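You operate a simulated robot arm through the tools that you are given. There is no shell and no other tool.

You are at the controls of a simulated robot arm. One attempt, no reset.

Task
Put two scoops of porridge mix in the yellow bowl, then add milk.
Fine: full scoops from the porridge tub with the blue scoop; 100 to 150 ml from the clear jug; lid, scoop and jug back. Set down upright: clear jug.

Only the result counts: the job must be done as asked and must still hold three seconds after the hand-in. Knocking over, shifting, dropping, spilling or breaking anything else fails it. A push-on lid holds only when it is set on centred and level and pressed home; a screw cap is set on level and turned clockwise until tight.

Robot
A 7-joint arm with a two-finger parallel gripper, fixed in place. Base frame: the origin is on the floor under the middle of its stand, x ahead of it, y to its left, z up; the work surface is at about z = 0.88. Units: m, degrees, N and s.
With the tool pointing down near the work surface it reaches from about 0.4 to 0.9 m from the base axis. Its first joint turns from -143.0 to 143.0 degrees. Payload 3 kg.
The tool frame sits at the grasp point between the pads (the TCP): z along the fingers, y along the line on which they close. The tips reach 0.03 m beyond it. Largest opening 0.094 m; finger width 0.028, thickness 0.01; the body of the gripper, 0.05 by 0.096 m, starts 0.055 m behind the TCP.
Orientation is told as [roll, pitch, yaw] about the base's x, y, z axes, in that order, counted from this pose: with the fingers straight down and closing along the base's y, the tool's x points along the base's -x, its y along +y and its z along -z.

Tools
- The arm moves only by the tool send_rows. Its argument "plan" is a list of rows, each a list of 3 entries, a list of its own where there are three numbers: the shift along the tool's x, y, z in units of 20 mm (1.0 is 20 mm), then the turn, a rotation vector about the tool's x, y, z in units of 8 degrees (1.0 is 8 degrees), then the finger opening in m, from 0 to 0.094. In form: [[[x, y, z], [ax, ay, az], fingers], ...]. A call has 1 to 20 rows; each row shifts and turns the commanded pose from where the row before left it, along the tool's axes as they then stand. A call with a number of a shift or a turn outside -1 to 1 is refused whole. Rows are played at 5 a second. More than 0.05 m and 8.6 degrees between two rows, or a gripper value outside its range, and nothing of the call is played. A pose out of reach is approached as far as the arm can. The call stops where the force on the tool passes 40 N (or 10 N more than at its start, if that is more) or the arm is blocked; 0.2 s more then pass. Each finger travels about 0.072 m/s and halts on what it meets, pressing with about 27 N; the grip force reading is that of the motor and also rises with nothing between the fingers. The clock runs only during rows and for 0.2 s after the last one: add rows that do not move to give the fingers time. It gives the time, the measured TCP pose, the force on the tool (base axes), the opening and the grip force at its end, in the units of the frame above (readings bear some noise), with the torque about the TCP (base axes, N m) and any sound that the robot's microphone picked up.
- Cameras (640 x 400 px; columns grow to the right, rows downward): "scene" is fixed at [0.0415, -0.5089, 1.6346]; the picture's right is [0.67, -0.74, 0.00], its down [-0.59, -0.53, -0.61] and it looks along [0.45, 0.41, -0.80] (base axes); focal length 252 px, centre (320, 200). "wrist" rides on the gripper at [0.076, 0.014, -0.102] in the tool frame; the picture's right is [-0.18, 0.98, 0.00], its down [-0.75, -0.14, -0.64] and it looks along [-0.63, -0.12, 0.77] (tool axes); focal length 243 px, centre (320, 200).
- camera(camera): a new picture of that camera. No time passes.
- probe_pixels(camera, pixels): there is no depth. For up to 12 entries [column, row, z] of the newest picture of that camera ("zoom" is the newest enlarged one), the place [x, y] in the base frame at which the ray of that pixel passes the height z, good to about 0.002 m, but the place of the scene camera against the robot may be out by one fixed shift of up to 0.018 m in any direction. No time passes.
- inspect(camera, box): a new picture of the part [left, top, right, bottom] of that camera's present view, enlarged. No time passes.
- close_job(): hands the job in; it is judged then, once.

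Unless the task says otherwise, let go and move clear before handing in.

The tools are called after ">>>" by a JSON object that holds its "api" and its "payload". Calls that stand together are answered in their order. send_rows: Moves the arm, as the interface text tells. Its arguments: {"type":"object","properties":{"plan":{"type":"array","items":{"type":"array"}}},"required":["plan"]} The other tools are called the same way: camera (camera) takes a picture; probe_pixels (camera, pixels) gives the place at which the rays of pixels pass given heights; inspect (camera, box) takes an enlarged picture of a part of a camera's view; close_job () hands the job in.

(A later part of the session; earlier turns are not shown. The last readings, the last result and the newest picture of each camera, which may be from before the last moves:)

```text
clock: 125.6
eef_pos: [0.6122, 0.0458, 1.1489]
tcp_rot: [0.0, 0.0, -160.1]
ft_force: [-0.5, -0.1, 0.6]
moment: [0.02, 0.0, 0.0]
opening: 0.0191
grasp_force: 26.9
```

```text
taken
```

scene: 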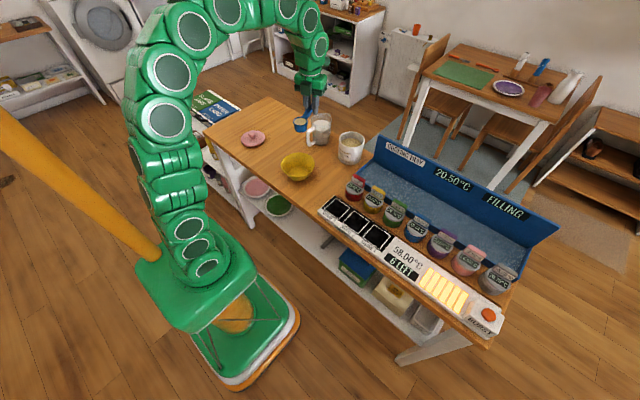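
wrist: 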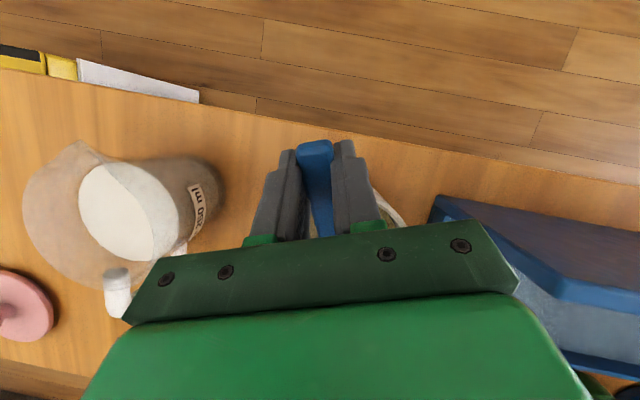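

The scoop is still carried level over the bowl area. I'll turn it round to yaw +110° in two level rotations.

>>> {"api": "send_rows", "payload": {"plan": [[[0, 0, 0], [0, 0, -0.5], 0.01], [[0, 0, 0], [0, 0, -1], 0.01], [[0, 0, 0], [0, 0, -1], 0.01], [[0, 0, 0], [0, 0, -1], 0.01], [[0, 0, 0], [0, 0, -1], 0.01], [[0, 0, 0], [0, 0, -1], 0.01], [[0, 0, 0], [0, 0, -1], 0.01], [[0, 0, 0], [0, 0, -1], 0.01], [[0, 0, 0], [0, 0, -1], 0.01], [[0, 0, 0], [0, 0, -1], 0.01], [[0, 0, 0], [0, 0, -1], 0.01], [[0, 0, 0], [0, 0, -1], 0.01], [[0, 0, 0], [0, 0, -1], 0.01], [[0, 0, 0], [0, 0, -1], 0.01], [[0, 0, 0], [0, 0, -1], 0.01], [[0, 0, 0], [0, 0, -1], 0.01], [[0, 0, 0], [0, 0, -1], 0.01], [[0, 0, 0], [0, 0, -1], 0.01], [[0, 0, 0], [0, 0, -0.5], 0.01]]}}

>>> {"api": "send_rows", "payload": {"plan": [[[0, 0, 0], [0, 0, -0.5], 0.01], [[0, 0, 0], [0, 0, -1], 0.01], [[0, 0, 0], [0, 0, -1], 0.01], [[0, 0, 0], [0, 0, -1], 0.01], [[0, 0, 0], [0, 0, -1], 0.01], [[0, 0, 0], [0, 0, -1], 0.01], [[0, 0, 0], [0, 0, -1], 0.01], [[0, 0, 0], [0, 0, -1], 0.01], [[0, 0, 0], [0, 0, -1], 0.01], [[0, 0, 0], [0, 0, -1], 0.01], [[0, 0, 0], [0, 0, -1], 0.01], [[0, 0, 0], [0, 0, -1], 0.01], [[0, 0, 0], [0, 0, -1], 0.01], [[0, 0, 0], [0, 0, -1], 0.01], [[0, 0, 0], [0, 0, -1], 0.01], [[0, 0, 0], [0, 0, -1], 0.01], [[0, 0, 0], [0, 0, -0.75], 0.01], [[0, 0, 0], [0, 0, -0.5], 0.01], [[0, 0, 0], [0, 0, 0], 0.01]]}}

>>> {"api": "camera", "payload": {"camera": "scene"}}

```text
clock: 129.6
eef_pos: [0.6117, 0.0442, 1.1502]
tcp_rot: [0.0, 0.0, -16.1]
ft_force: [0.5, -0.6, -0.7]
moment: [0.0, 0.05, -0.01]
opening: 0.0192
grasp_force: 27.2
```

```text
clock: 133.6
eef_pos: [0.6112, 0.0454, 1.1499]
tcp_rot: [-0.1, -0.1, 118.0]
ft_force: [-0.7, -1.2, -1.6]
moment: [-0.08, -0.01, -0.01]
opening: 0.0192
grasp_force: 27.4
```

```text
taken
```

scene: 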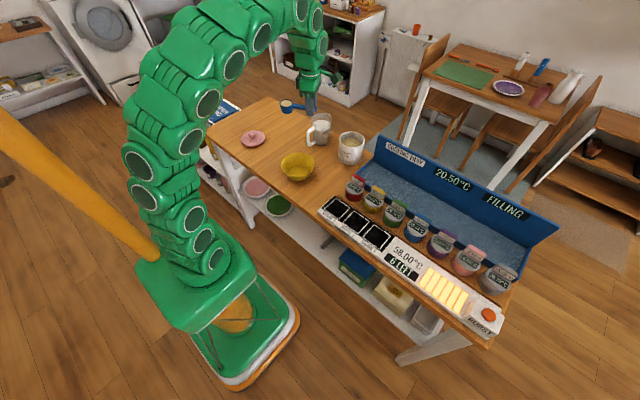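

The cup is level and still full, at yaw 118°. I'll trim back to 110° and bring the cup over the bowl's centre.

>>> {"api": "send_rows", "payload": {"plan": [[[0, 0, 0], [0, 0, 1], 0.01], [[0.3, 0.35, 0.35], [0, 0, 0], 0.01], [[0.56, 0.653, 0.683], [0, 0, 0], 0.01], [[0.56, 0.653, 0.683], [0, 0, 0], 0.01], [[0.56, 0.653, 0.683], [0, 0, 0], 0.01], [[0.56, 0.653, 0.683], [0, 0, 0], 0.01], [[0.56, 0.653, 0.683], [0, 0, 0], 0.01], [[0.56, 0.653, 0.683], [0, 0, 0], 0.01], [[0.26, 0.303, 0.333], [0, 0, 0], 0.01], [[0, 0, 0], [0, 0, 0], 0.01]]}}

>>> {"api": "inspect", "payload": {"camera": "scene", "box": [260, 90, 380, 200]}}

```text
clock: 135.8
eef_pos: [0.5505, -0.0598, 1.0552]
tcp_rot: [0.0, -0.1, 110.0]
ft_force: [0.0, 0.4, -0.2]
moment: [-0.05, 0.01, 0.01]
opening: 0.0192
grasp_force: 27.3
```

```text
3.64 times, centred on (320, 145) of scene
```

zoom: 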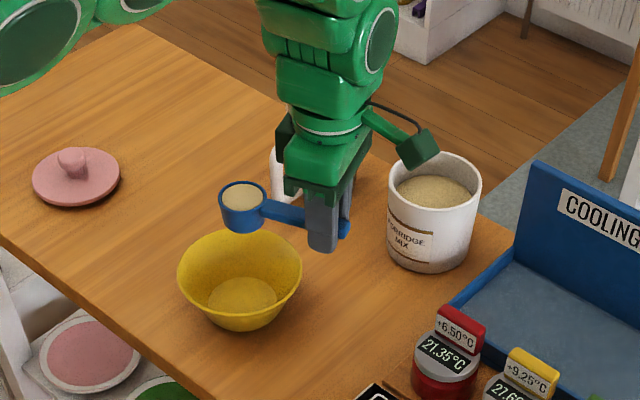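

The cup is over the bowl, full to the rim. I'll lower and start tipping it, slowly, about the cup's own position.

>>> {"api": "send_rows", "payload": {"plan": [[[-0.075, 0, -0.135], [0, 1, 0], 0.01], [[-0.143, 0, -0.131], [0, 1, 0], 0.01], [[-0.286, 0, 0.09], [0, 1, 0], 0.01], [[-0.19, 0, 0.027], [0, 0.5, 0], 0.01], [[-0.19, 0, 0.027], [0, 0.5, 0], 0.01], [[-0.171, 0, -0.104], [0, 0.5, 0], 0.01], [[-0.171, 0, -0.104], [0, 0.5, 0], 0.01], [[0, 0, 0], [0, 0, 0], 0.01]]}}

>>> {"api": "inspect", "payload": {"camera": "scene", "box": [265, 120, 345, 190]}}

```text
clock: 137.6
eef_pos: [0.5424, -0.037, 1.0524]
tcp_rot: [-0.1, 40.0, 109.9]
ft_force: [0.2, -0.3, -1.2]
moment: [-0.04, -0.01, 0.02]
opening: 0.0192
grasp_force: 26.5
```

```text
5.71 times, centred on (305, 155) of scene
```

zoom: 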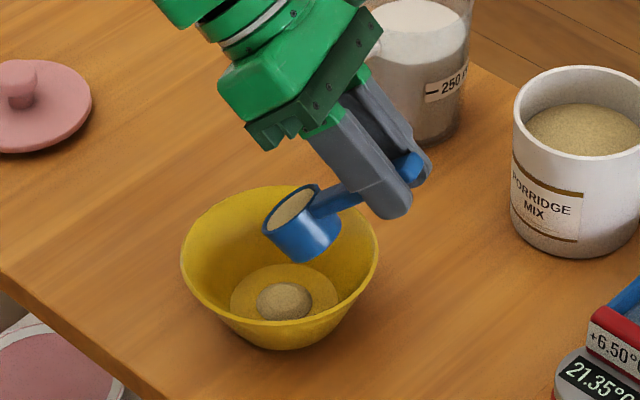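

Mix is already landing in a mound at the bowl's bottom (zoom (285,300)). I'll keep tipping slowly to about 104°.

>>> {"api": "send_rows", "payload": {"plan": [[[-0.038, 0, -0.316], [0, 0.5, 0], 0.01], [[-0.038, 0, -0.316], [0, 0.5, 0], 0.01], [[-0.038, 0, -0.316], [0, 0.5, 0], 0.01], [[-0.038, 0, -0.316], [0, 0.5, 0], 0.01], [[-0.038, 0, -0.316], [0, 0.5, 0], 0.01], [[-0.038, 0, -0.316], [0, 0.5, 0], 0.01], [[-0.038, 0, -0.316], [0, 0.5, 0], 0.01], [[-0.038, 0, -0.316], [0, 0.5, 0], 0.01], [[-0.038, 0, -0.316], [0, 0.5, 0], 0.01], [[-0.038, 0, -0.316], [0, 0.5, 0], 0.01], [[-0.038, 0, -0.316], [0, 0.5, 0], 0.01], [[-0.038, 0, -0.316], [0, 0.5, 0], 0.01], [[-0.038, 0, -0.316], [0, 0.5, 0], 0.01], [[-0.038, 0, -0.316], [0, 0.5, 0], 0.01], [[-0.038, 0, -0.316], [0, 0.5, 0], 0.01], [[-0.038, 0, -0.316], [0, 0.5, 0], 0.01], [[0, 0, 0], [0, 0, 0], 0.01], [[0, 0, 0], [0, 0, 0], 0.01]]}}

>>> {"api": "inspect", "payload": {"camera": "scene", "box": [265, 120, 345, 190]}}

```text
clock: 141.4
eef_pos: [0.5095, 0.0521, 1.0731]
tcp_rot: [180.1, 76.0, -70.0]
ft_force: [0.7, -0.7, -0.9]
moment: [0.02, 0.02, -0.06]
opening: 0.0188
grasp_force: 27.2
```

```text
5.71 times, centred on (305, 155) of scene
```

zoom: 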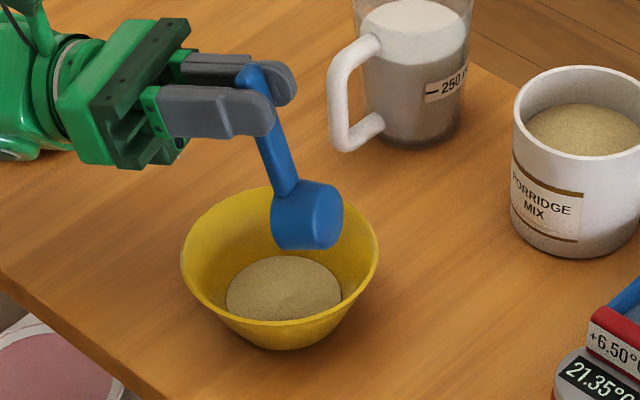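

The scoop's whole load is heaped in the bowl, centred. I'll rotate the scoop back to level about the cup and raise it to check it's empty.

>>> {"api": "send_rows", "payload": {"plan": [[[-0.014, 0, 0.633], [0, -1, 0], 0.01], [[-0.014, 0, 0.633], [0, -1, 0], 0.01], [[-0.014, 0, 0.633], [0, -1, 0], 0.01], [[-0.014, 0, 0.633], [0, -1, 0], 0.01], [[-0.014, 0, 0.633], [0, -1, 0], 0.01], [[-0.014, 0, 0.633], [0, -1, 0], 0.01], [[-0.014, 0, 0.633], [0, -1, 0], 0.01], [[-0.014, 0, 0.633], [0, -1, 0], 0.01], [[-0.014, 0, 0.4], [0, -1, 0], 0.01], [[-0.014, 0, 0.3], [0, -1, 0], 0.01], [[-0.014, 0, 0.2], [0, -1, 0], 0.01], [[-0.014, 0, 0.1], [0, -1, 0], 0.01], [[-0.014, 0, 0], [0, -1, 0], 0.01], [[0, 0, -0.8], [0, 0, 0], 0.01], [[0, 0, -0.8], [0, 0, 0], 0.01], [[0, 0, -0.8], [0, 0, 0], 0.01], [[0, 0, 0], [0, 0, 0], 0.01]]}}

>>> {"api": "inspect", "payload": {"camera": "scene", "box": [260, 90, 380, 200]}}

```text
clock: 145.0
eef_pos: [0.5449, -0.0439, 1.0793]
tcp_rot: [0.0, 0.0, 110.0]
ft_force: [0.8, -1.2, -1.2]
moment: [-0.01, -0.01, 0.01]
opening: 0.0188
grasp_force: 27.1
```

```text
3.64 times, centred on (320, 145) of scene
```

zoom: 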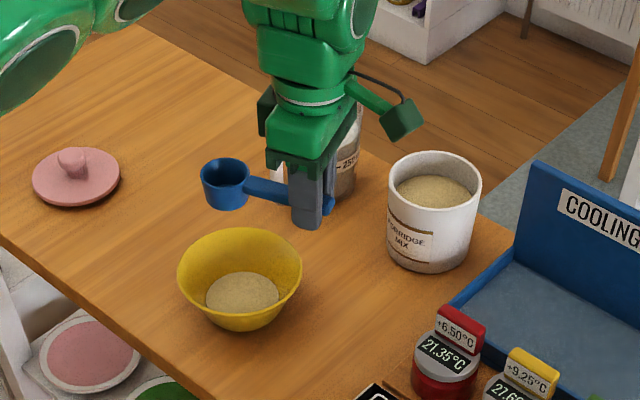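

The scoop is empty and nothing spilled around the bowl. I'll raise it and turn back to yaw -160° for the second scoop.

>>> {"api": "send_rows", "payload": {"plan": [[[-0.3, -0.4, -0.9], [0, 0, 0], 0.01], [[-0.3, -0.4, -0.9], [0, 0, 0], 0.01], [[-0.3, -0.4, -0.9], [0, 0, 0], 0.01], [[-0.3, -0.4, -0.9], [0, 0, 0], 0.01], [[0, 0, 0], [0, 0, 1], 0.01], [[0, 0, 0], [0, 0, 1], 0.01], [[0, 0, 0], [0, 0, 1], 0.01], [[0, 0, 0], [0, 0, 1], 0.01], [[0, 0, 0], [0, 0, 1], 0.01], [[0, 0, 0], [0, 0, 1], 0.01], [[0, 0, 0], [0, 0, 1], 0.01], [[0, 0, 0], [0, 0, 1], 0.01], [[0, 0, 0], [0, 0, 1], 0.01], [[0, 0, 0], [0, 0, 1], 0.01], [[0, 0, 0], [0, 0, 1], 0.01], [[0, 0, 0], [0, 0, 1], 0.01], [[0, 0, 0], [0, 0, 1], 0.01], [[0, 0, 0], [0, 0, 1], 0.01], [[0, 0, 0], [0, 0, 1], 0.01], [[0, 0, 0], [0, 0, 1], 0.01]]}}

>>> {"api": "send_rows", "payload": {"plan": [[[0, 0, 0], [0, 0, 1], 0.01], [[0, 0, 0], [0, 0, 1], 0.01], [[0, 0, 0], [0, 0, 1], 0.01], [[0, 0, 0], [0, 0, 1], 0.01], [[0, 0, 0], [0, 0, 1], 0.01], [[0, 0, 0], [0, 0, 1], 0.01], [[0, 0, 0], [0, 0, 1], 0.01], [[0, 0, 0], [0, 0, 1], 0.01], [[0, 0, 0], [0, 0, 1], 0.01], [[0, 0, 0], [0, 0, 1], 0.01], [[0, 0, 0], [0, 0, 1], 0.01], [[0, 0, 0], [0, 0, 1], 0.01], [[0, 0, 0], [0, 0, 1], 0.01], [[0, 0, 0], [0, 0, 1], 0.01], [[0, 0, 0], [0, 0, 1], 0.01], [[0, 0, 0], [0, 0, 1], 0.01], [[0, 0, 0], [0, 0, 1], 0.01], [[0, 0, 0], [0, 0, 0.75], 0.01], [[0, 0, 0], [0, 0, 0], 0.01]]}}

```text
clock: 149.2
eef_pos: [0.5665, -0.0112, 1.1508]
tcp_rot: [0.0, 0.0, -18.1]
ft_force: [0.1, 0.3, -0.5]
moment: [0.0, 0.09, 0.03]
opening: 0.019
grasp_force: 27.1
```

```text
clock: 153.2
eef_pos: [0.5667, -0.0116, 1.1512]
tcp_rot: [-0.1, 0.0, -160.3]
ft_force: [0.2, -0.5, -1.0]
moment: [0.0, -0.07, 0.03]
opening: 0.0191
grasp_force: 26.7
```

I'm at yaw -160° with an empty scoop. I'll check how far the level in the tub has dropped before dipping again.

>>> {"api": "inspect", "payload": {"camera": "scene", "box": [325, 120, 375, 170]}}

>>> {"api": "inspect", "payload": {"camera": "scene", "box": [265, 120, 345, 190]}}

```text
8.00 times, centred on (350, 145) of scene
```

zoom: 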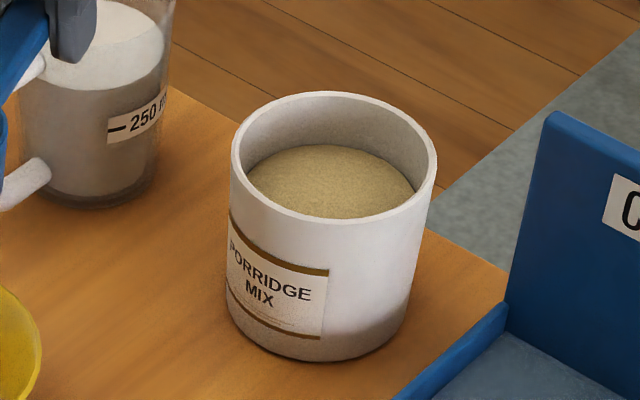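

```text
5.71 times, centred on (305, 155) of scene
```

zoom: 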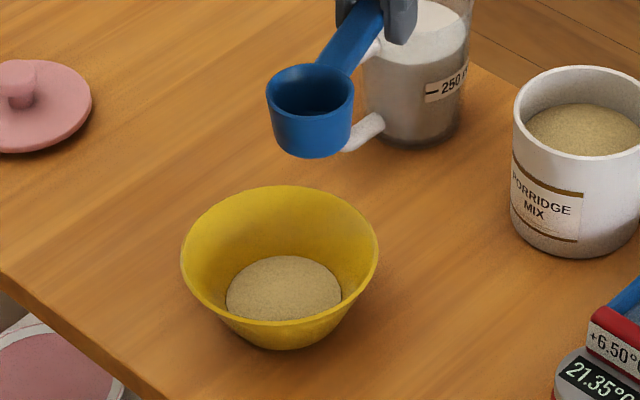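

The level dropped about 5 mm, one cup's worth, and the bowl holds a tidy mound. The tub itself looks shifted about 2–3 mm toward the camera, so I'll aim 2 mm nearer and keep more rim clearance this time.

>>> {"api": "send_rows", "payload": {"plan": [[[0.918, 0.489, 0], [0, 0, 0], 0.01], [[0.918, 0.489, 0], [0, 0, 0], 0.01], [[0.918, 0.489, 0], [0, 0, 0], 0.01], [[0.918, 0.489, 0], [0, 0, 0], 0.01], [[0.918, 0.489, 0], [0, 0, 0], 0.01], [[0.918, 0.489, 0], [0, 0, 0], 0.01], [[0.918, 0.489, 0], [0, 0, 0], 0.01], [[0.918, 0.489, 0], [0, 0, 0], 0.01], [[0.918, 0.489, 0], [0, 0, 0], 0.01], [[0.918, 0.489, 0], [0, 0, 0], 0.01], [[0, 0, 0], [0, 1, 0], 0.01], [[0, 0, 0], [0, 1, 0], 0.01], [[0, 0, 0], [0, 1, 0], 0.01], [[0, 0, 0], [0, 1, 0], 0.01], [[0, 0, 0], [0, 1, 0], 0.01], [[0, 0, 0], [0, 1, 0], 0.01], [[0, 0, 0], [0, 1, 0], 0.01], [[0, 0, 0], [0, 0, 0], 0.01]]}}

>>> {"api": "inspect", "payload": {"camera": "scene", "box": [325, 90, 385, 170]}}

```text
clock: 157.0
eef_pos: [0.7738, -0.0414, 1.1504]
tcp_rot: [0.1, 56.2, -160.1]
ft_force: [-0.1, -0.1, -1.9]
moment: [-0.01, -0.01, 0.0]
opening: 0.0191
grasp_force: 27.3
```

```text
5.00 times, centred on (355, 130) of scene
```

zoom: 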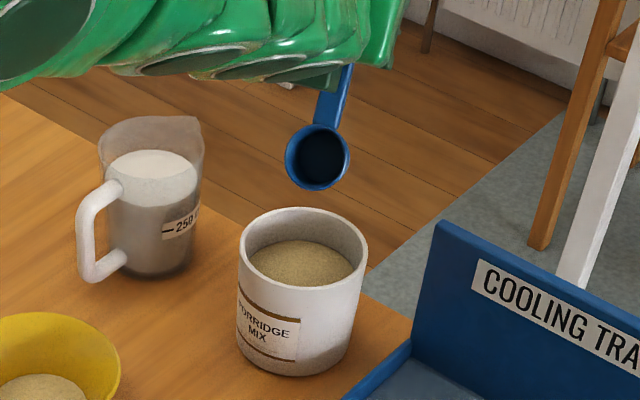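

The empty cup hangs over the tub. I'll lower it to the mouth and check the alignment.

>>> {"api": "send_rows", "payload": {"plan": [[[-0.733, 0, 0.494], [0, 0, 0], 0.01], [[-0.733, 0, 0.494], [0, 0, 0], 0.01], [[-0.733, 0, 0.494], [0, 0, 0], 0.01], [[-0.733, 0, 0.494], [0, 0, 0], 0.01], [[-0.733, 0, 0.494], [0, 0, 0], 0.01], [[0, 0, 0], [0, 0, 0], 0.01]]}}

>>> {"api": "inspect", "payload": {"camera": "scene", "box": [330, 115, 375, 170]}}

```text
clock: 158.4
eef_pos: [0.7734, -0.0412, 1.0626]
tcp_rot: [0.0, 55.9, -160.1]
ft_force: [0.3, -0.5, -0.1]
moment: [-0.01, 0.0, 0.03]
opening: 0.0192
grasp_force: 26.7
```

```text
7.27 times, centred on (352, 142) of scene
```

zoom: 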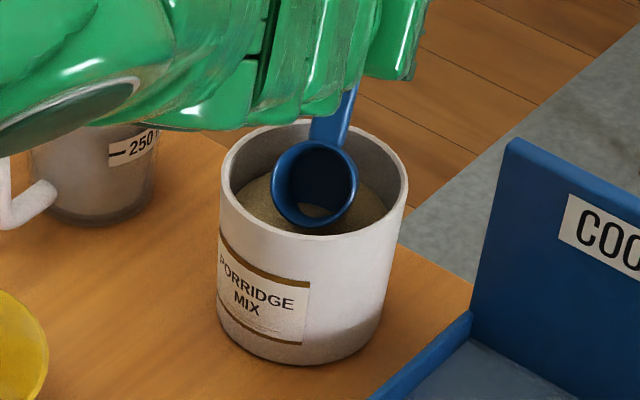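

The cup is lined up inside the tub mouth. I'll push it down into the mix, watching for floor contact.

>>> {"api": "send_rows", "payload": {"plan": [[[-0.576, 0, 0.389], [0, 0, 0], 0.01], [[-0.576, 0, 0.389], [0, 0, 0], 0.01], [[-0.576, 0, 0.389], [0, 0, 0], 0.01], [[-0.576, 0, 0.389], [0, 0, 0], 0.01], [[0, 0, 0], [0, 0, 0], 0.01], [[0, 0, 0], [0, 0, 0], 0.01]]}}

>>> {"api": "inspect", "payload": {"camera": "scene", "box": [330, 115, 375, 170]}}

```text
clock: 159.8
eef_pos: [0.7716, -0.0394, 1.006]
tcp_rot: [0.0, 56.0, -160.0]
ft_force: [4.0, 4.3, 10.1]
moment: [0.15, -0.26, 0.02]
opening: 0.0189
grasp_force: 26.9
```

```text
7.27 times, centred on (352, 142) of scene
```

zoom: 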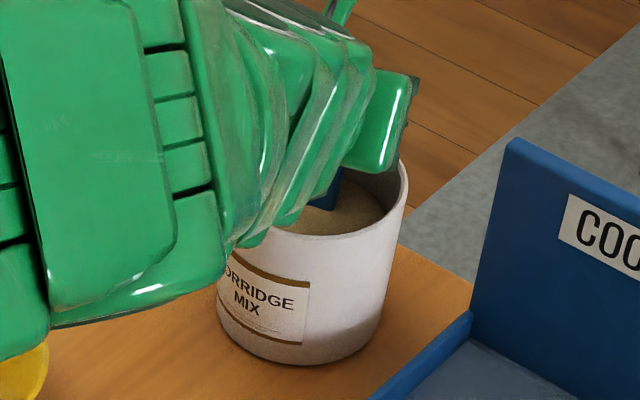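

10 N upward means the cup's edge is touching the tub floor or wall. I'll back off 3 mm straight up and re-read.

>>> {"api": "send_rows", "payload": {"plan": [[[0.124, 0, -0.084], [0, 0, 0], 0.01], [[0, 0, 0], [0, 0, 0], 0.01]]}}

```text
clock: 160.4
eef_pos: [0.7758, -0.0419, 1.0089]
tcp_rot: [0.0, 56.0, -160.1]
ft_force: [-0.1, -0.1, -0.2]
moment: [-0.01, -0.04, -0.01]
opening: 0.0189
grasp_force: 27.1
```

Contact is released. I'll scoop out with the adjusted path, leaving more clearance between the handle and the rim.

>>> {"api": "send_rows", "payload": {"plan": [[[-0.061, 0, 0.294], [0, -1, 0], 0.01], [[0, 0, 0], [0, 0, 0], 0.01], [[0.26, 0, 0.116], [0, -1, 0], 0.01], [[0, 0, 0], [0, 0, 0], 0.01], [[0.287, 0, 0.202], [0, -1, 0], 0.01], [[0, 0, 0], [0, 0, 0], 0.01]]}}

>>> {"api": "inspect", "payload": {"camera": "scene", "box": [335, 115, 370, 150]}}

```text
clock: 161.8
eef_pos: [0.7885, -0.0353, 1.0061]
tcp_rot: [0.0, 32.0, -160.1]
ft_force: [-1.1, -0.7, 2.1]
moment: [-0.05, 0.03, -0.04]
opening: 0.0191
grasp_force: 27.5
```

```text
11.43 times, centred on (352, 132) of scene
```

zoom: 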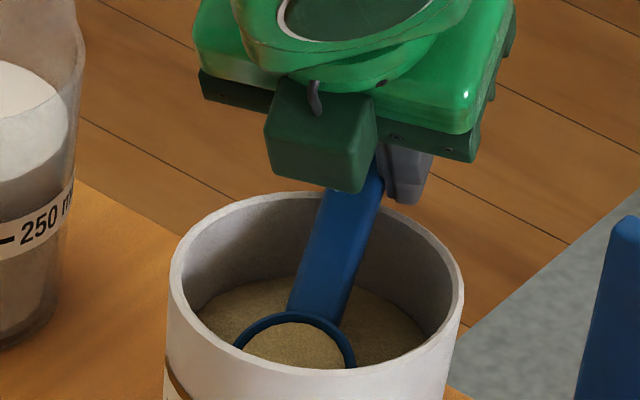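

The cup is full and at about the mix surface, with only a light touch (2 N). I'll lift a few millimetres straight up first and then continue levelling.

>>> {"api": "send_rows", "payload": {"plan": [[[0.106, 0, -0.17], [0, 0, 0], 0.01], [[0.4, 0, 0.08], [0, -1, 0], 0.01], [[0, 0, 0], [0, 0, 0], 0.01]]}}

>>> {"api": "inspect", "payload": {"camera": "scene", "box": [335, 115, 370, 150]}}

```text
clock: 162.6
eef_pos: [0.7977, -0.0323, 1.0136]
tcp_rot: [0.0, 23.9, -160.1]
ft_force: [-0.4, 0.3, -1.7]
moment: [0.0, -0.05, -0.01]
opening: 0.0193
grasp_force: 26.7
```

```text
11.43 times, centred on (352, 132) of scene
```

zoom: 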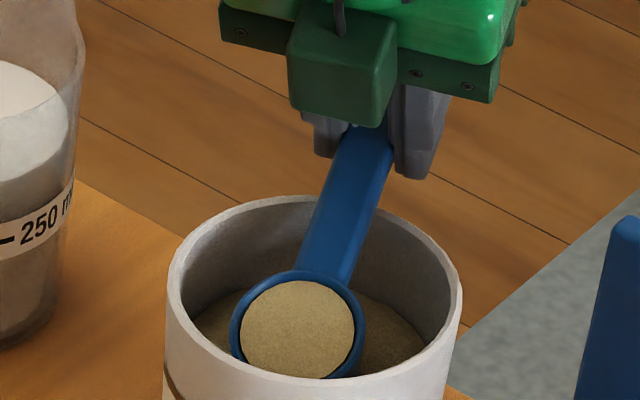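

The cup is full and free of the rim. I'll finish levelling and lift it out as before.

>>> {"api": "send_rows", "payload": {"plan": [[[0.3, 0, 0], [0, -1, 0], 0.01], [[0, 0, 0], [0, 0, 0], 0.01], [[0.227, 0, -0.1], [0, -1, 0], 0.01], [[0, 0, 0], [0, 0, 0], 0.01], [[0.09, 0, -0.15], [0, -1, 0], 0.01], [[0, 0, 0], [0, 0, 0], 0.01], [[0, 0, -0.3], [0, 0, 0], 0.01], [[0, 0, -0.5], [0, 0, 0], 0.01], [[0, 0, -0.5], [0, 0, 0], 0.01], [[0, 0, -0.5], [0, 0, 0], 0.01], [[0, 0, 0], [0, 0, 0], 0.01]]}}

>>> {"api": "inspect", "payload": {"camera": "scene", "box": [330, 95, 380, 145]}}

>>> {"api": "inspect", "payload": {"camera": "scene", "box": [325, 120, 375, 170]}}

```text
clock: 165.0
eef_pos: [0.8086, -0.0288, 1.0584]
tcp_rot: [0.0, 0.0, -160.0]
ft_force: [-0.1, -0.4, -0.6]
moment: [0.01, 0.0, 0.0]
opening: 0.0192
grasp_force: 26.9
```

```text
8.00 times, centred on (355, 120) of scene
```

zoom: 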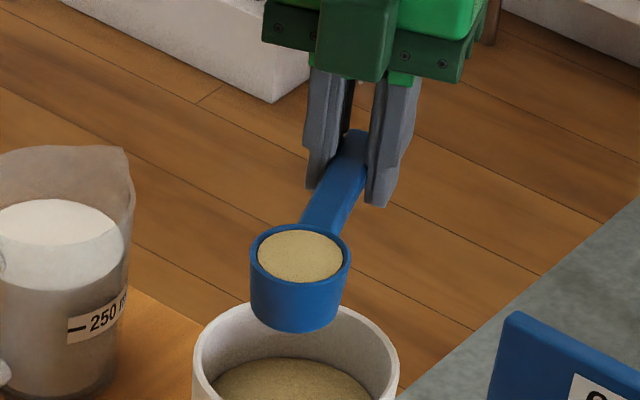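

```text
8.00 times, centred on (350, 145) of scene
```

zoom: 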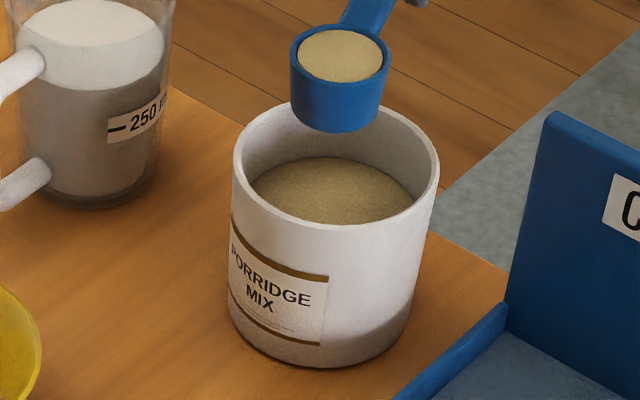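

The second scoop is full and level. I'll raise it and carry it back to the bowl area the same way.

>>> {"api": "send_rows", "payload": {"plan": [[[0, 0, -0.6], [0, 0, 0], 0.01], [[0, 0, -0.8], [0, 0, 0], 0.01], [[0, 0, -0.8], [0, 0, 0], 0.01], [[0, 0, -0.8], [0, 0, 0], 0.01], [[0, 0, -0.8], [0, 0, 0], 0.01], [[0, 0, -0.6], [0, 0, 0], 0.01], [[-0.3, -0.25, -0.2], [0, 0, 0], 0.01], [[-0.6, -0.5, 0], [0, 0, 0], 0.01], [[-0.8, -0.65, 0], [0, 0, 0], 0.01], [[-0.8, -0.65, 0], [0, 0, 0], 0.01], [[-0.8, -0.65, 0], [0, 0, 0], 0.01], [[-0.8, -0.65, 0], [0, 0, 0], 0.01], [[-0.8, -0.65, 0], [0, 0, 0], 0.01], [[-0.8, -0.65, 0], [0, 0, 0], 0.01], [[-0.8, -0.65, 0], [0, 0, 0], 0.01], [[-0.8, -0.65, 0], [0, 0, 0], 0.01], [[-0.6, -0.5, 0], [0, 0, 0], 0.01], [[-0.3, -0.25, 0], [0, 0, 0], 0.01], [[0, 0, 0], [0, 0, 0], 0.01]]}}

>>> {"api": "send_rows", "payload": {"plan": [[[0, 0, 0], [0, 0, -0.5], 0.01], [[0, 0, 0], [0, 0, -1], 0.01], [[0, 0, 0], [0, 0, -1], 0.01], [[0, 0, 0], [0, 0, -1], 0.01], [[0, 0, 0], [0, 0, -1], 0.01], [[0, 0, 0], [0, 0, -1], 0.01], [[0, 0, 0], [0, 0, -1], 0.01], [[0, 0, 0], [0, 0, -1], 0.01], [[0, 0, 0], [0, 0, -1], 0.01], [[0, 0, 0], [0, 0, -1], 0.01], [[0, 0, 0], [0, 0, -1], 0.01], [[0, 0, 0], [0, 0, -1], 0.01], [[0, 0, 0], [0, 0, -1], 0.01], [[0, 0, 0], [0, 0, -1], 0.01], [[0, 0, 0], [0, 0, -1], 0.01], [[0, 0, 0], [0, 0, -1], 0.01], [[0, 0, 0], [0, 0, -1], 0.01], [[0, 0, 0], [0, 0, -1], 0.01], [[0, 0, 0], [0, 0, -0.5], 0.01]]}}

>>> {"api": "send_rows", "payload": {"plan": [[[0, 0, 0], [0, 0, -0.5], 0.01], [[0, 0, 0], [0, 0, -1], 0.01], [[0, 0, 0], [0, 0, -1], 0.01], [[0, 0, 0], [0, 0, -1], 0.01], [[0, 0, 0], [0, 0, -1], 0.01], [[0, 0, 0], [0, 0, -1], 0.01], [[0, 0, 0], [0, 0, -1], 0.01], [[0, 0, 0], [0, 0, -1], 0.01], [[0, 0, 0], [0, 0, -1], 0.01], [[0, 0, 0], [0, 0, -1], 0.01], [[0, 0, 0], [0, 0, -1], 0.01], [[0, 0, 0], [0, 0, -1], 0.01], [[0, 0, 0], [0, 0, -1], 0.01], [[0, 0, 0], [0, 0, -1], 0.01], [[0, 0, 0], [0, 0, -1], 0.01], [[0, 0, 0], [0, 0, -0.75], 0.01], [[0, 0, 0], [0, 0, -0.5], 0.01], [[0, 0, 0], [0, 0, 0], 0.01]]}}

>>> {"api": "inspect", "payload": {"camera": "scene", "box": [260, 80, 380, 190]}}

```text
clock: 169.0
eef_pos: [0.6049, 0.0408, 1.1513]
tcp_rot: [0.1, 0.0, -160.1]
ft_force: [-0.1, -1.1, -0.5]
moment: [0.0, -0.06, -0.01]
opening: 0.0193
grasp_force: 26.8
```

```text
clock: 173.0
eef_pos: [0.6061, 0.0409, 1.1516]
tcp_rot: [0.0, 0.1, -16.0]
ft_force: [-0.3, 0.2, -1.2]
moment: [-0.03, 0.06, 0.04]
opening: 0.0192
grasp_force: 26.5
```

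```text
clock: 176.8
eef_pos: [0.6066, 0.0415, 1.1513]
tcp_rot: [0.1, -0.1, 110.0]
ft_force: [0.5, 0.0, -0.4]
moment: [-0.05, -0.04, -0.03]
opening: 0.0191
grasp_force: 27.2
```

```text
3.64 times, centred on (320, 135) of scene
```

zoom: 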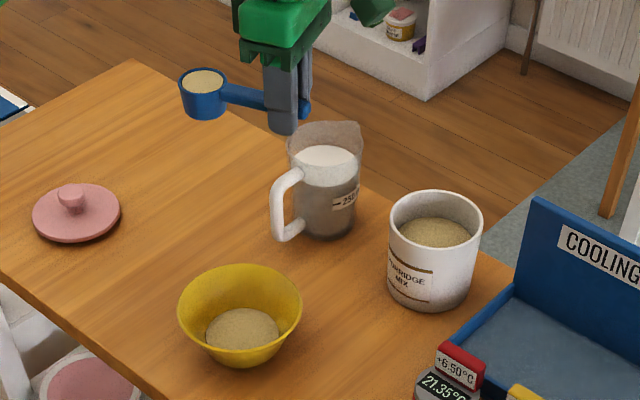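

The scoop is at yaw 110°, still level and full. I'll bring the cup over the bowl and tip it exactly as before.

>>> {"api": "send_rows", "payload": {"plan": [[[0.272, 0.307, 0.346], [0, 0, 0], 0.01], [[0.544, 0.613, 0.691], [0, 0, 0], 0.01], [[0.544, 0.613, 0.691], [0, 0, 0], 0.01], [[0.544, 0.613, 0.691], [0, 0, 0], 0.01], [[0.544, 0.613, 0.691], [0, 0, 0], 0.01], [[0.544, 0.613, 0.691], [0, 0, 0], 0.01], [[0.544, 0.613, 0.691], [0, 0, 0], 0.01], [[0.272, 0.307, 0.346], [0, 0, 0], 0.01], [[0, 0, 0], [0, 0, 0], 0.01]]}}

>>> {"api": "inspect", "payload": {"camera": "scene", "box": [260, 90, 380, 200]}}

```text
clock: 178.8
eef_pos: [0.5513, -0.0601, 1.054]
tcp_rot: [0.0, 0.1, 109.9]
ft_force: [-0.5, 0.5, 0.1]
moment: [-0.07, -0.02, 0.0]
opening: 0.0193
grasp_force: 27.3
```

```text
3.64 times, centred on (320, 145) of scene
```

zoom: 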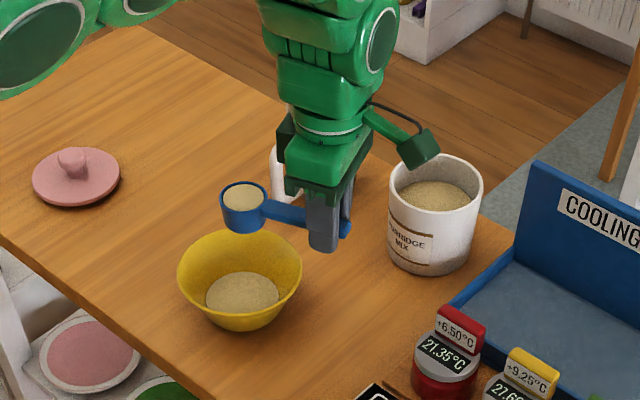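

The position matches the first pour, with the cup over the bowl. I'll tip it slowly again.

>>> {"api": "send_rows", "payload": {"plan": [[[-0.075, 0, -0.135], [0, 1, 0], 0.01], [[-0.143, 0, -0.131], [0, 1, 0], 0.01], [[-0.286, 0, 0.09], [0, 1, 0], 0.01], [[-0.19, 0, 0.027], [0, 0.5, 0], 0.01], [[-0.19, 0, 0.027], [0, 0.5, 0], 0.01], [[-0.171, 0, -0.104], [0, 0.5, 0], 0.01], [[-0.171, 0, -0.104], [0, 0.5, 0], 0.01], [[0, 0, 0], [0, 0, 0], 0.01]]}}

>>> {"api": "send_rows", "payload": {"plan": [[[-0.038, 0, -0.316], [0, 0.5, 0], 0.01], [[-0.038, 0, -0.316], [0, 0.5, 0], 0.01], [[-0.038, 0, -0.316], [0, 0.5, 0], 0.01], [[-0.038, 0, -0.316], [0, 0.5, 0], 0.01], [[-0.038, 0, -0.316], [0, 0.5, 0], 0.01], [[-0.038, 0, -0.316], [0, 0.5, 0], 0.01], [[-0.038, 0, -0.316], [0, 0.5, 0], 0.01], [[-0.038, 0, -0.316], [0, 0.5, 0], 0.01], [[-0.038, 0, -0.316], [0, 0.5, 0], 0.01], [[-0.038, 0, -0.316], [0, 0.5, 0], 0.01], [[-0.038, 0, -0.316], [0, 0.5, 0], 0.01], [[-0.038, 0, -0.316], [0, 0.5, 0], 0.01], [[-0.038, 0, -0.316], [0, 0.5, 0], 0.01], [[-0.038, 0, -0.316], [0, 0.5, 0], 0.01], [[-0.038, 0, -0.316], [0, 0.5, 0], 0.01], [[-0.038, 0, -0.316], [0, 0.5, 0], 0.01], [[0, 0, 0], [0, 0, 0], 0.01], [[0, 0, 0], [0, 0, 0], 0.01]]}}

>>> {"api": "inspect", "payload": {"camera": "scene", "box": [265, 120, 345, 190]}}

```text
clock: 180.6
eef_pos: [0.543, -0.0372, 1.0512]
tcp_rot: [0.0, 40.1, 109.9]
ft_force: [0.8, 0.3, -1.1]
moment: [-0.04, -0.02, 0.0]
opening: 0.0191
grasp_force: 27.2
```

```text
clock: 184.4
eef_pos: [0.5111, 0.0508, 1.0744]
tcp_rot: [179.9, 76.1, -70.2]
ft_force: [0.0, 0.7, -0.2]
moment: [0.0, 0.02, 0.03]
opening: 0.0191
grasp_force: 26.7
```

```text
5.71 times, centred on (305, 155) of scene
```

zoom: 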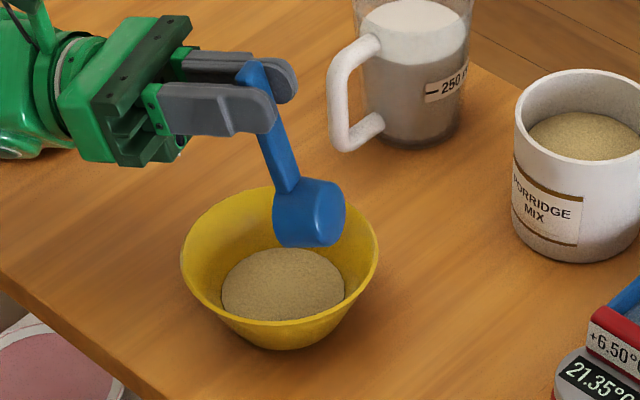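

The second load is in the bowl. I'll level the scoop and rise to confirm it's empty.

>>> {"api": "send_rows", "payload": {"plan": [[[-0.014, 0, 0.633], [0, -1, 0], 0.01], [[-0.014, 0, 0.633], [0, -1, 0], 0.01], [[-0.014, 0, 0.633], [0, -1, 0], 0.01], [[-0.014, 0, 0.633], [0, -1, 0], 0.01], [[-0.014, 0, 0.633], [0, -1, 0], 0.01], [[-0.014, 0, 0.633], [0, -1, 0], 0.01], [[-0.014, 0, 0.633], [0, -1, 0], 0.01], [[-0.014, 0, 0.633], [0, -1, 0], 0.01], [[-0.014, 0, 0.4], [0, -1, 0], 0.01], [[-0.014, 0, 0.3], [0, -1, 0], 0.01], [[-0.014, 0, 0.2], [0, -1, 0], 0.01], [[-0.014, 0, 0.1], [0, -1, 0], 0.01], [[-0.014, 0, 0], [0, -1, 0], 0.01], [[0, 0, -0.8], [0, 0, 0], 0.01], [[0, 0, -0.8], [0, 0, 0], 0.01], [[0, 0, -0.8], [0, 0, 0], 0.01], [[0, 0, 0], [0, 0, 0], 0.01]]}}

>>> {"api": "inspect", "payload": {"camera": "scene", "box": [260, 90, 380, 200]}}

```text
clock: 188.0
eef_pos: [0.5477, -0.0451, 1.0794]
tcp_rot: [0.0, 0.1, 109.9]
ft_force: [0.1, -0.4, -1.4]
moment: [-0.03, -0.02, -0.01]
opening: 0.019
grasp_force: 26.8
```

```text
3.64 times, centred on (320, 145) of scene
```

zoom: 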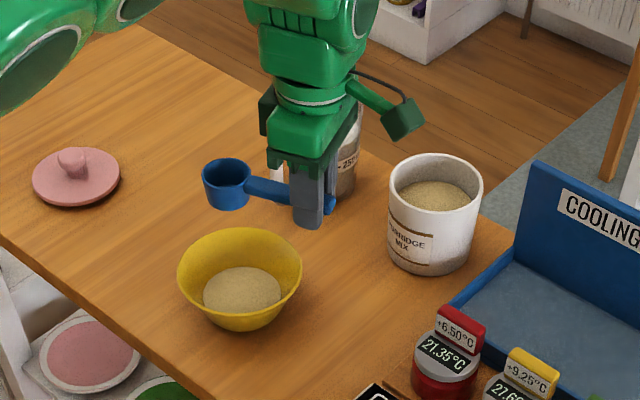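

Both scoops are in and the scoop is empty. Now I'll return it: raise, turn back to yaw 0 and carry it over to its original spot.

>>> {"api": "send_rows", "payload": {"plan": [[[0, 0, -0.9], [0, 0, 0], 0.01], [[0, 0, -0.9], [0, 0, 0], 0.01], [[0, 0, -0.9], [0, 0, 0], 0.01], [[0, 0, -0.9], [0, 0, 0], 0.01], [[0, 0, 0], [0, 0, 1], 0.01], [[0, 0, 0], [0, 0, 1], 0.01], [[0, 0, 0], [0, 0, 1], 0.01], [[0, 0, 0], [0, 0, 1], 0.01], [[0, 0, 0], [0, 0, 1], 0.01], [[0, 0, 0], [0, 0, 1], 0.01], [[0, 0, 0], [0, 0, 1], 0.01], [[0, 0, 0], [0, 0, 1], 0.01], [[0, 0, 0], [0, 0, 1], 0.01], [[0, 0, 0], [0, 0, 1], 0.01], [[0, 0, 0], [0, 0, 1], 0.01], [[0, 0, 0], [0, 0, 1], 0.01], [[0, 0, 0], [0, 0, 1], 0.01], [[0, 0, 0], [0, 0, 0.75], 0.01], [[0, 0, 0], [0, 0, 0], 0.01]]}}

>>> {"api": "send_rows", "payload": {"plan": [[[-0.38, 0.97, 0], [0, 0, 0], 0.01], [[-0.38, 0.97, 0], [0, 0, 0], 0.01], [[-0.38, 0.97, 0], [0, 0, 0], 0.01], [[-0.38, 0.97, 0], [0, 0, 0], 0.01], [[-0.38, 0.97, 0], [0, 0, 0], 0.01], [[-0.38, 0.97, 0], [0, 0, 0], 0.01], [[-0.38, 0.97, 0], [0, 0, 0], 0.01], [[-0.38, 0.97, 0], [0, 0, 0], 0.01], [[-0.38, 0.97, 0], [0, 0, 0], 0.01], [[-0.38, 0.97, 0], [0, 0, 0], 0.01], [[-0.38, 0.97, 0], [0, 0, 0], 0.01], [[-0.38, 0.97, 0], [0, 0, 0], 0.01], [[-0.38, 0.97, 0], [0, 0, 0], 0.01], [[-0.38, 0.97, 0], [0, 0, 0], 0.01], [[-0.38, 0.97, 0], [0, 0, 0], 0.01], [[-0.38, 0.95, 0], [0, 0, 0], 0.01], [[0, 0, 0], [0, 0, 0], 0.01]]}}

>>> {"api": "camera", "payload": {"camera": "scene"}}

```text
clock: 192.0
eef_pos: [0.5465, -0.0447, 1.1504]
tcp_rot: [0.0, 0.0, -0.1]
ft_force: [0.2, 0.1, -0.9]
moment: [-0.01, 0.05, 0.02]
opening: 0.0191
grasp_force: 27.2
```

```text
clock: 195.6
eef_pos: [0.6676, 0.2646, 1.1498]
tcp_rot: [0.0, 0.0, -0.1]
ft_force: [0.0, 0.4, -0.9]
moment: [0.01, 0.06, 0.0]
opening: 0.0189
grasp_force: 26.9
```

```text
taken
```

scene: 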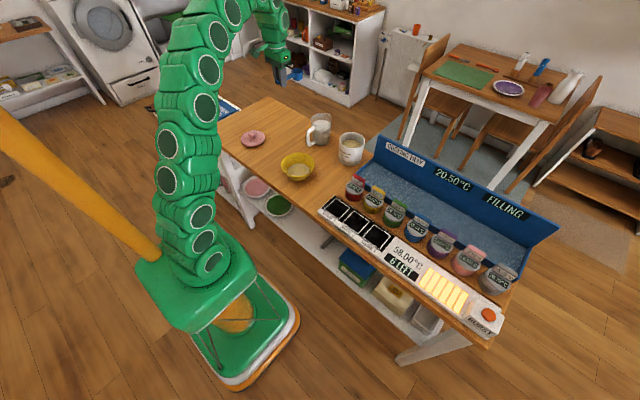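

I'm directly above the scoop's original spot at (0.668, 0.2646). I'll lower to about 3 cm above the table and check its tilt.

>>> {"api": "send_rows", "payload": {"plan": [[[-0.05, 0, 0.6], [0, 0, 0], 0.01], [[0, 0, 0.9], [0, 0, 0], 0.01], [[0, 0, 0.9], [0, 0, 0], 0.01], [[0, 0, 0.9], [0, 0, 0], 0.01], [[0, 0, 0.9], [0, 0, 0], 0.01], [[0, 0, 0.9], [0, 0, 0], 0.01], [[0, 0, 0.9], [0, 0, 0], 0.01], [[0, 0, 0.9], [0, 0, 0], 0.01], [[0, 0, 0.9], [0, 0, 0], 0.01], [[0, 0, 0.9], [0, 0, 0], 0.01], [[0, 0, 0.9], [0, 0, 0], 0.01], [[0, 0, 0.6], [0, 0, 0], 0.01], [[0, 0, 0], [0, 0, 0], 0.01]]}}

>>> {"api": "inspect", "payload": {"camera": "scene", "box": [270, 95, 320, 145]}}

```text
clock: 198.4
eef_pos: [0.6691, 0.2648, 0.9446]
tcp_rot: [-0.1, 0.0, -0.1]
ft_force: [0.4, 0.1, -0.2]
moment: [0.02, 0.04, -0.01]
opening: 0.0192
grasp_force: 26.7
```

```text
8.00 times, centred on (295, 120) of scene
```

zoom: 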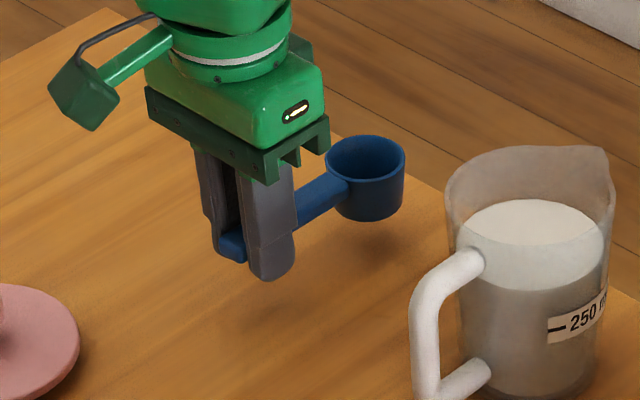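

The scoop looks level in the grip. I'll lower the last 28 mm in small steps.

>>> {"api": "send_rows", "payload": {"plan": [[[0, 0, 0.4], [0, 0, 0], 0.01], [[0, 0, 0.3], [0, 0, 0], 0.01], [[0, 0, 0.2], [0, 0, 0], 0.01], [[0, 0, 0.15], [0, 0, 0], 0.01], [[0, 0, 0.1], [0, 0, 0], 0.01], [[0, 0, 0], [0, 0, 0], 0.01]]}}

>>> {"api": "inspect", "payload": {"camera": "scene", "box": [270, 95, 320, 145]}}

```text
clock: 199.8
eef_pos: [0.6697, 0.2654, 0.9227]
tcp_rot: [0.0, -0.1, -0.2]
ft_force: [0.3, 0.7, -1.3]
moment: [0.03, 0.08, 0.01]
opening: 0.019
grasp_force: 27.0
```

```text
8.00 times, centred on (295, 120) of scene
```

zoom: 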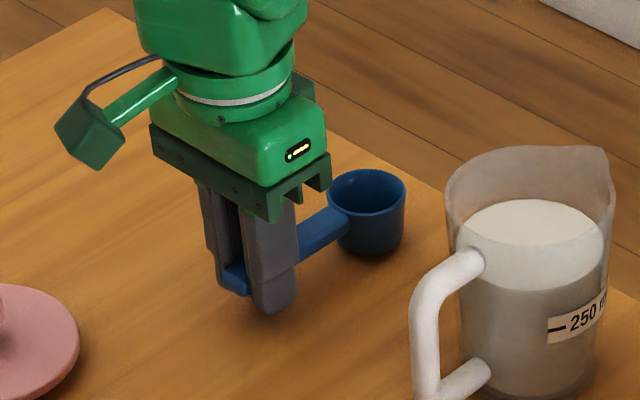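

>>> {"api": "send_rows", "payload": {"plan": [[[0, 0, 0.1], [0, 0, 0], 0.01], [[0, 0, 0.1], [0, 0, 0], 0.01], [[0, 0, 0.1], [0, 0, 0], 0.01], [[0, 0, 0], [0, 0, 0], 0.01]]}}

>>> {"api": "inspect", "payload": {"camera": "scene", "box": [270, 95, 320, 145]}}

```text
clock: 200.8
eef_pos: [0.6692, 0.2653, 0.9172]
tcp_rot: [-0.1, 0.0, -0.1]
ft_force: [-0.8, -1.1, 9.2]
moment: [0.02, -0.74, -0.06]
opening: 0.0192
grasp_force: 26.9
```

```text
8.00 times, centred on (295, 120) of scene
```

zoom: 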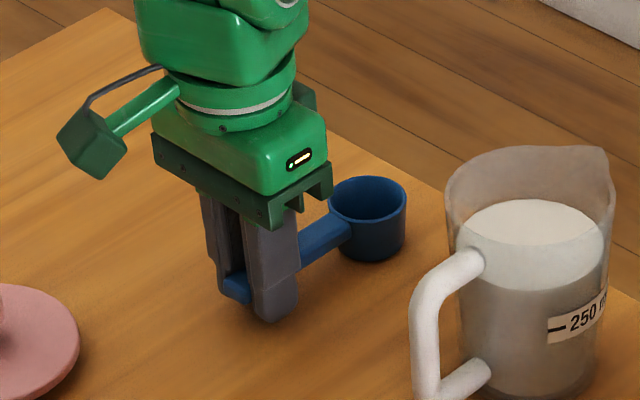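

The cup touches down with 9 N at the cup end, at the original height. I'll ease 1 mm, release and open to clear the handle.

>>> {"api": "send_rows", "payload": {"plan": [[[0, 0, -0.05], [0, 0, 0], 0.01], [[0, 0, 0], [0, 0, 0], 0.03], [[0, 0, 0], [0, 0, 0], 0.05], [[0, 0, 0], [0, 0, 0], 0.05]]}}

>>> {"api": "inspect", "payload": {"camera": "scene", "box": [270, 95, 320, 145]}}

```text
clock: 201.8
eef_pos: [0.6688, 0.265, 0.9174]
tcp_rot: [0.1, 0.0, 0.0]
ft_force: [0.9, 0.5, 0.1]
moment: [-0.04, 0.02, -0.04]
opening: 0.05
grasp_force: 0.1
```

```text
8.00 times, centred on (295, 120) of scene
```

zoom: 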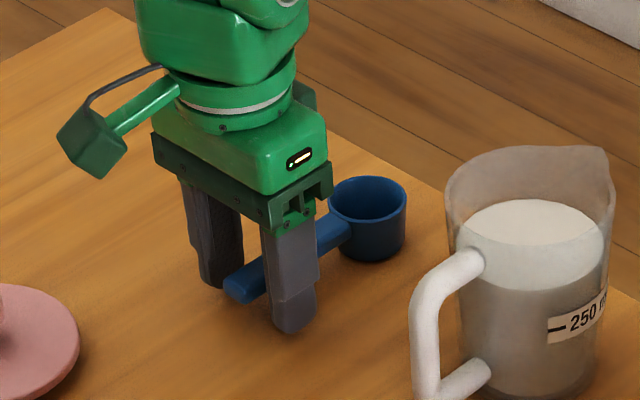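

The scoop is back on its spot and released. I'll rise straight up and go look at the tub with the wrist camera, to measure where it stands before fetching the lid.

>>> {"api": "send_rows", "payload": {"plan": [[[0, 0, -0.6], [0, 0, 0], 0.05], [[0, 0, -1], [0, 0, 0], 0.05], [[0, 0, -1], [0, 0, 0], 0.05], [[0, 0, -1], [0, 0, 0], 0.05], [[0, 0, -1], [0, 0, 0], 0.05], [[0, 0, -1], [0, 0, 0], 0.05], [[0, 0, -1], [0, 0, 0], 0.094], [[0, 0, -1], [0, 0, 0], 0.094], [[0, 0, -1], [0, 0, 0], 0.094], [[0, 0, -1], [0, 0, 0], 0.094], [[0, 0, -1], [0, 0, 0], 0.094], [[0, -0.5, -0.2], [0, 0, 0], 0.094], [[0, -1, 0], [0, 0, 0], 0.094], [[0, -1, 0], [0, 0, 0], 0.094], [[0, -1, 0], [0, 0, 0], 0.094], [[0, -1, 0], [0, 0, 0], 0.094], [[0, -1, 0], [0, 0, 0], 0.094], [[0, -1, 0], [0, 0, 0], 0.094], [[0, -1, 0], [0, 0, 0], 0.094]]}}

>>> {"api": "send_rows", "payload": {"plan": [[[0, -1, 0], [0, 0, 0], 0.094], [[0, -1, 0], [0, 0, 0], 0.094], [[0, -1, 0], [0, 0, 0], 0.094], [[0, -1, 0], [0, 0, 0], 0.094], [[0, -1, 0], [0, 0, 0], 0.094], [[0, -1, 0], [0, 0, 0], 0.094], [[0, -1, 0], [0, 0, 0], 0.094], [[0, -0.9, 0], [0, 0, 0], 0.094], [[0, 0, 0], [0, 0, 0], 0.094]]}}

>>> {"api": "inspect", "payload": {"camera": "wrist", "box": [240, 50, 420, 230]}}

>>> {"api": "inspect", "payload": {"camera": "scene", "box": [270, 100, 330, 150]}}

```text
clock: 205.8
eef_pos: [0.6706, 0.1146, 1.134]
tcp_rot: [0.1, 0.0, -0.1]
ft_force: [-0.4, -1.0, -0.2]
moment: [0.01, -0.01, 0.01]
opening: 0.0941
grasp_force: 0.1
```

```text
clock: 207.8
eef_pos: [0.6689, -0.0428, 1.1358]
tcp_rot: [0.0, 0.0, -0.2]
ft_force: [0.2, 0.0, -0.9]
moment: [0.02, 0.01, -0.05]
opening: 0.094
grasp_force: 0.1
```

```text
2.22 times, centred on (330, 140) of wrist
```

zoom: 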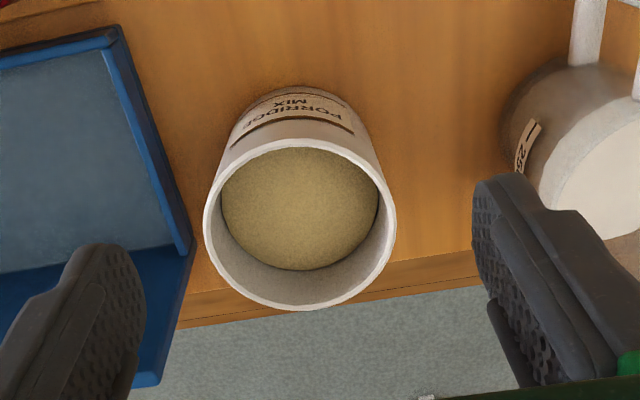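

```text
8.00 times, centred on (300, 125) of scene
```

zoom: 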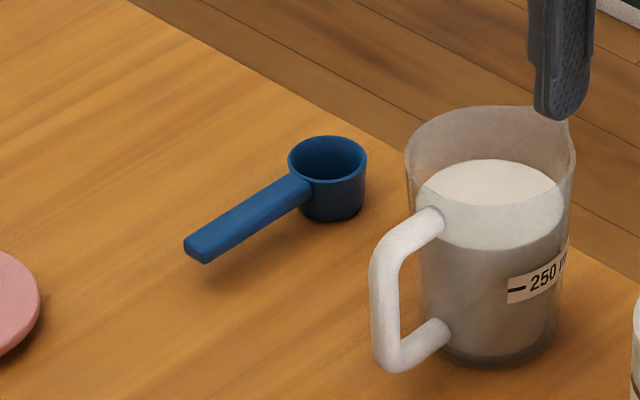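

The scoop sits just as it did at the start. I'll probe the tub's rim in the wrist view for its present centre.

>>> {"api": "inspect", "payload": {"camera": "wrist", "box": [240, 50, 420, 230]}}

>>> {"api": "probe_pixels", "payload": {"camera": "zoom", "pixels": [[203, 222, 0.977], [396, 216, 0.977], [290, 139, 0.977], [312, 310, 0.977], [203, 222, 0.98], [396, 216, 0.98], [221, 200, 0.94], [378, 200, 0.94], [300, 88, 0.885]]}}

```text
2.22 times, centred on (330, 140) of wrist
```

zoom: 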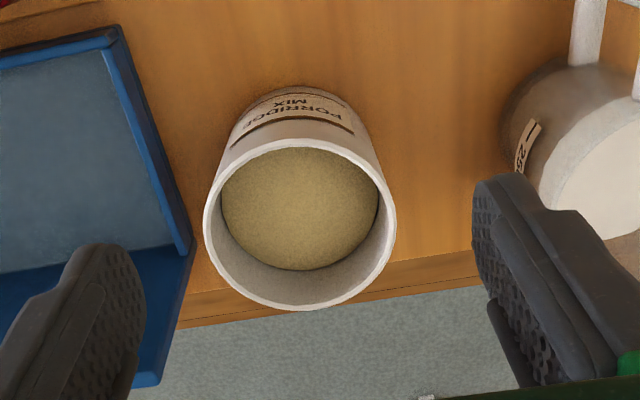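

```text
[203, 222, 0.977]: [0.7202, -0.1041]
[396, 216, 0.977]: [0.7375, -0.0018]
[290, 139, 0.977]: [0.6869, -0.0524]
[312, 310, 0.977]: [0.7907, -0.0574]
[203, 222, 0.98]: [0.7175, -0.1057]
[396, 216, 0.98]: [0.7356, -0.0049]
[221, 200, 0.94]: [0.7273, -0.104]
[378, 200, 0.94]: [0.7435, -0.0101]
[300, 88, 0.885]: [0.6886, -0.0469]
```

The rim probes suggest the tub moved only about 3–5 mm. To measure that precisely, I'll go back to exactly my first viewing pose and compare pixels.

>>> {"api": "send_rows", "payload": {"plan": [[[-0.27, -0.36, 0.375], [0, 0, 0], 0.094], [[0, 0, 0], [0, 0, 0], 0.094], [[0, 0, 0], [0, 0, 0], 0.094]]}}

>>> {"api": "inspect", "payload": {"camera": "wrist", "box": [240, 50, 420, 230]}}

```text
clock: 208.6
eef_pos: [0.6734, -0.0507, 1.1274]
tcp_rot: [0.0, 0.0, -0.1]
ft_force: [-0.8, -0.3, 0.1]
moment: [0.0, 0.02, -0.05]
opening: 0.0939
grasp_force: 0.0
```

```text
2.22 times, centred on (330, 140) of wrist
```

zoom: 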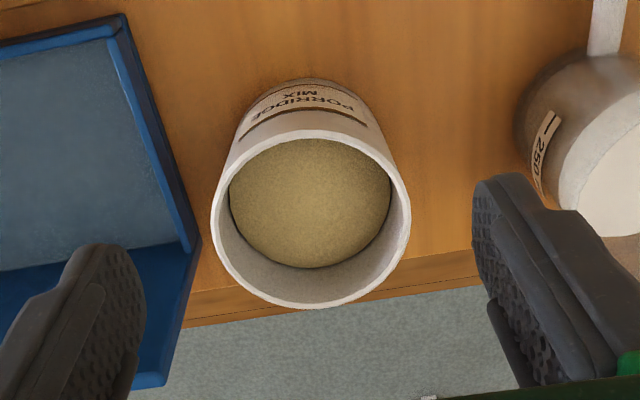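

Compared with the first view, the rim moved about 9 px left and 4 px up, so the tub has shifted roughly (-3, -5) mm. I'll cross-check in the scene zoom against the earlier one.

>>> {"api": "inspect", "payload": {"camera": "scene", "box": [325, 120, 375, 170]}}

>>> {"api": "inspect", "payload": {"camera": "wrist", "box": [275, 95, 375, 195]}}

>>> {"api": "probe_pixels", "payload": {"camera": "wrist", "pixels": [[281, 148, 0.977], [371, 146, 0.977], [322, 109.5, 0.977], [327, 188.5, 0.977]]}}

```text
8.00 times, centred on (350, 145) of scene
```

zoom: 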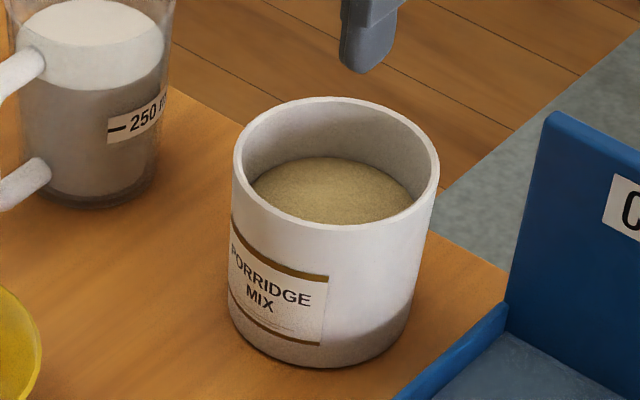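

```text
4.00 times, centred on (325, 145) of wrist
```

zoom: 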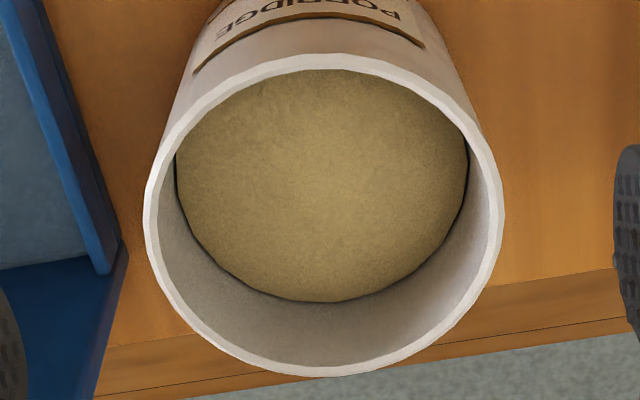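

```text
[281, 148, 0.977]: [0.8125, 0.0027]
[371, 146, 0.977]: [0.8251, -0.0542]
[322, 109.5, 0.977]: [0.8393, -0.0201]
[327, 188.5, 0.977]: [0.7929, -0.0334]
```

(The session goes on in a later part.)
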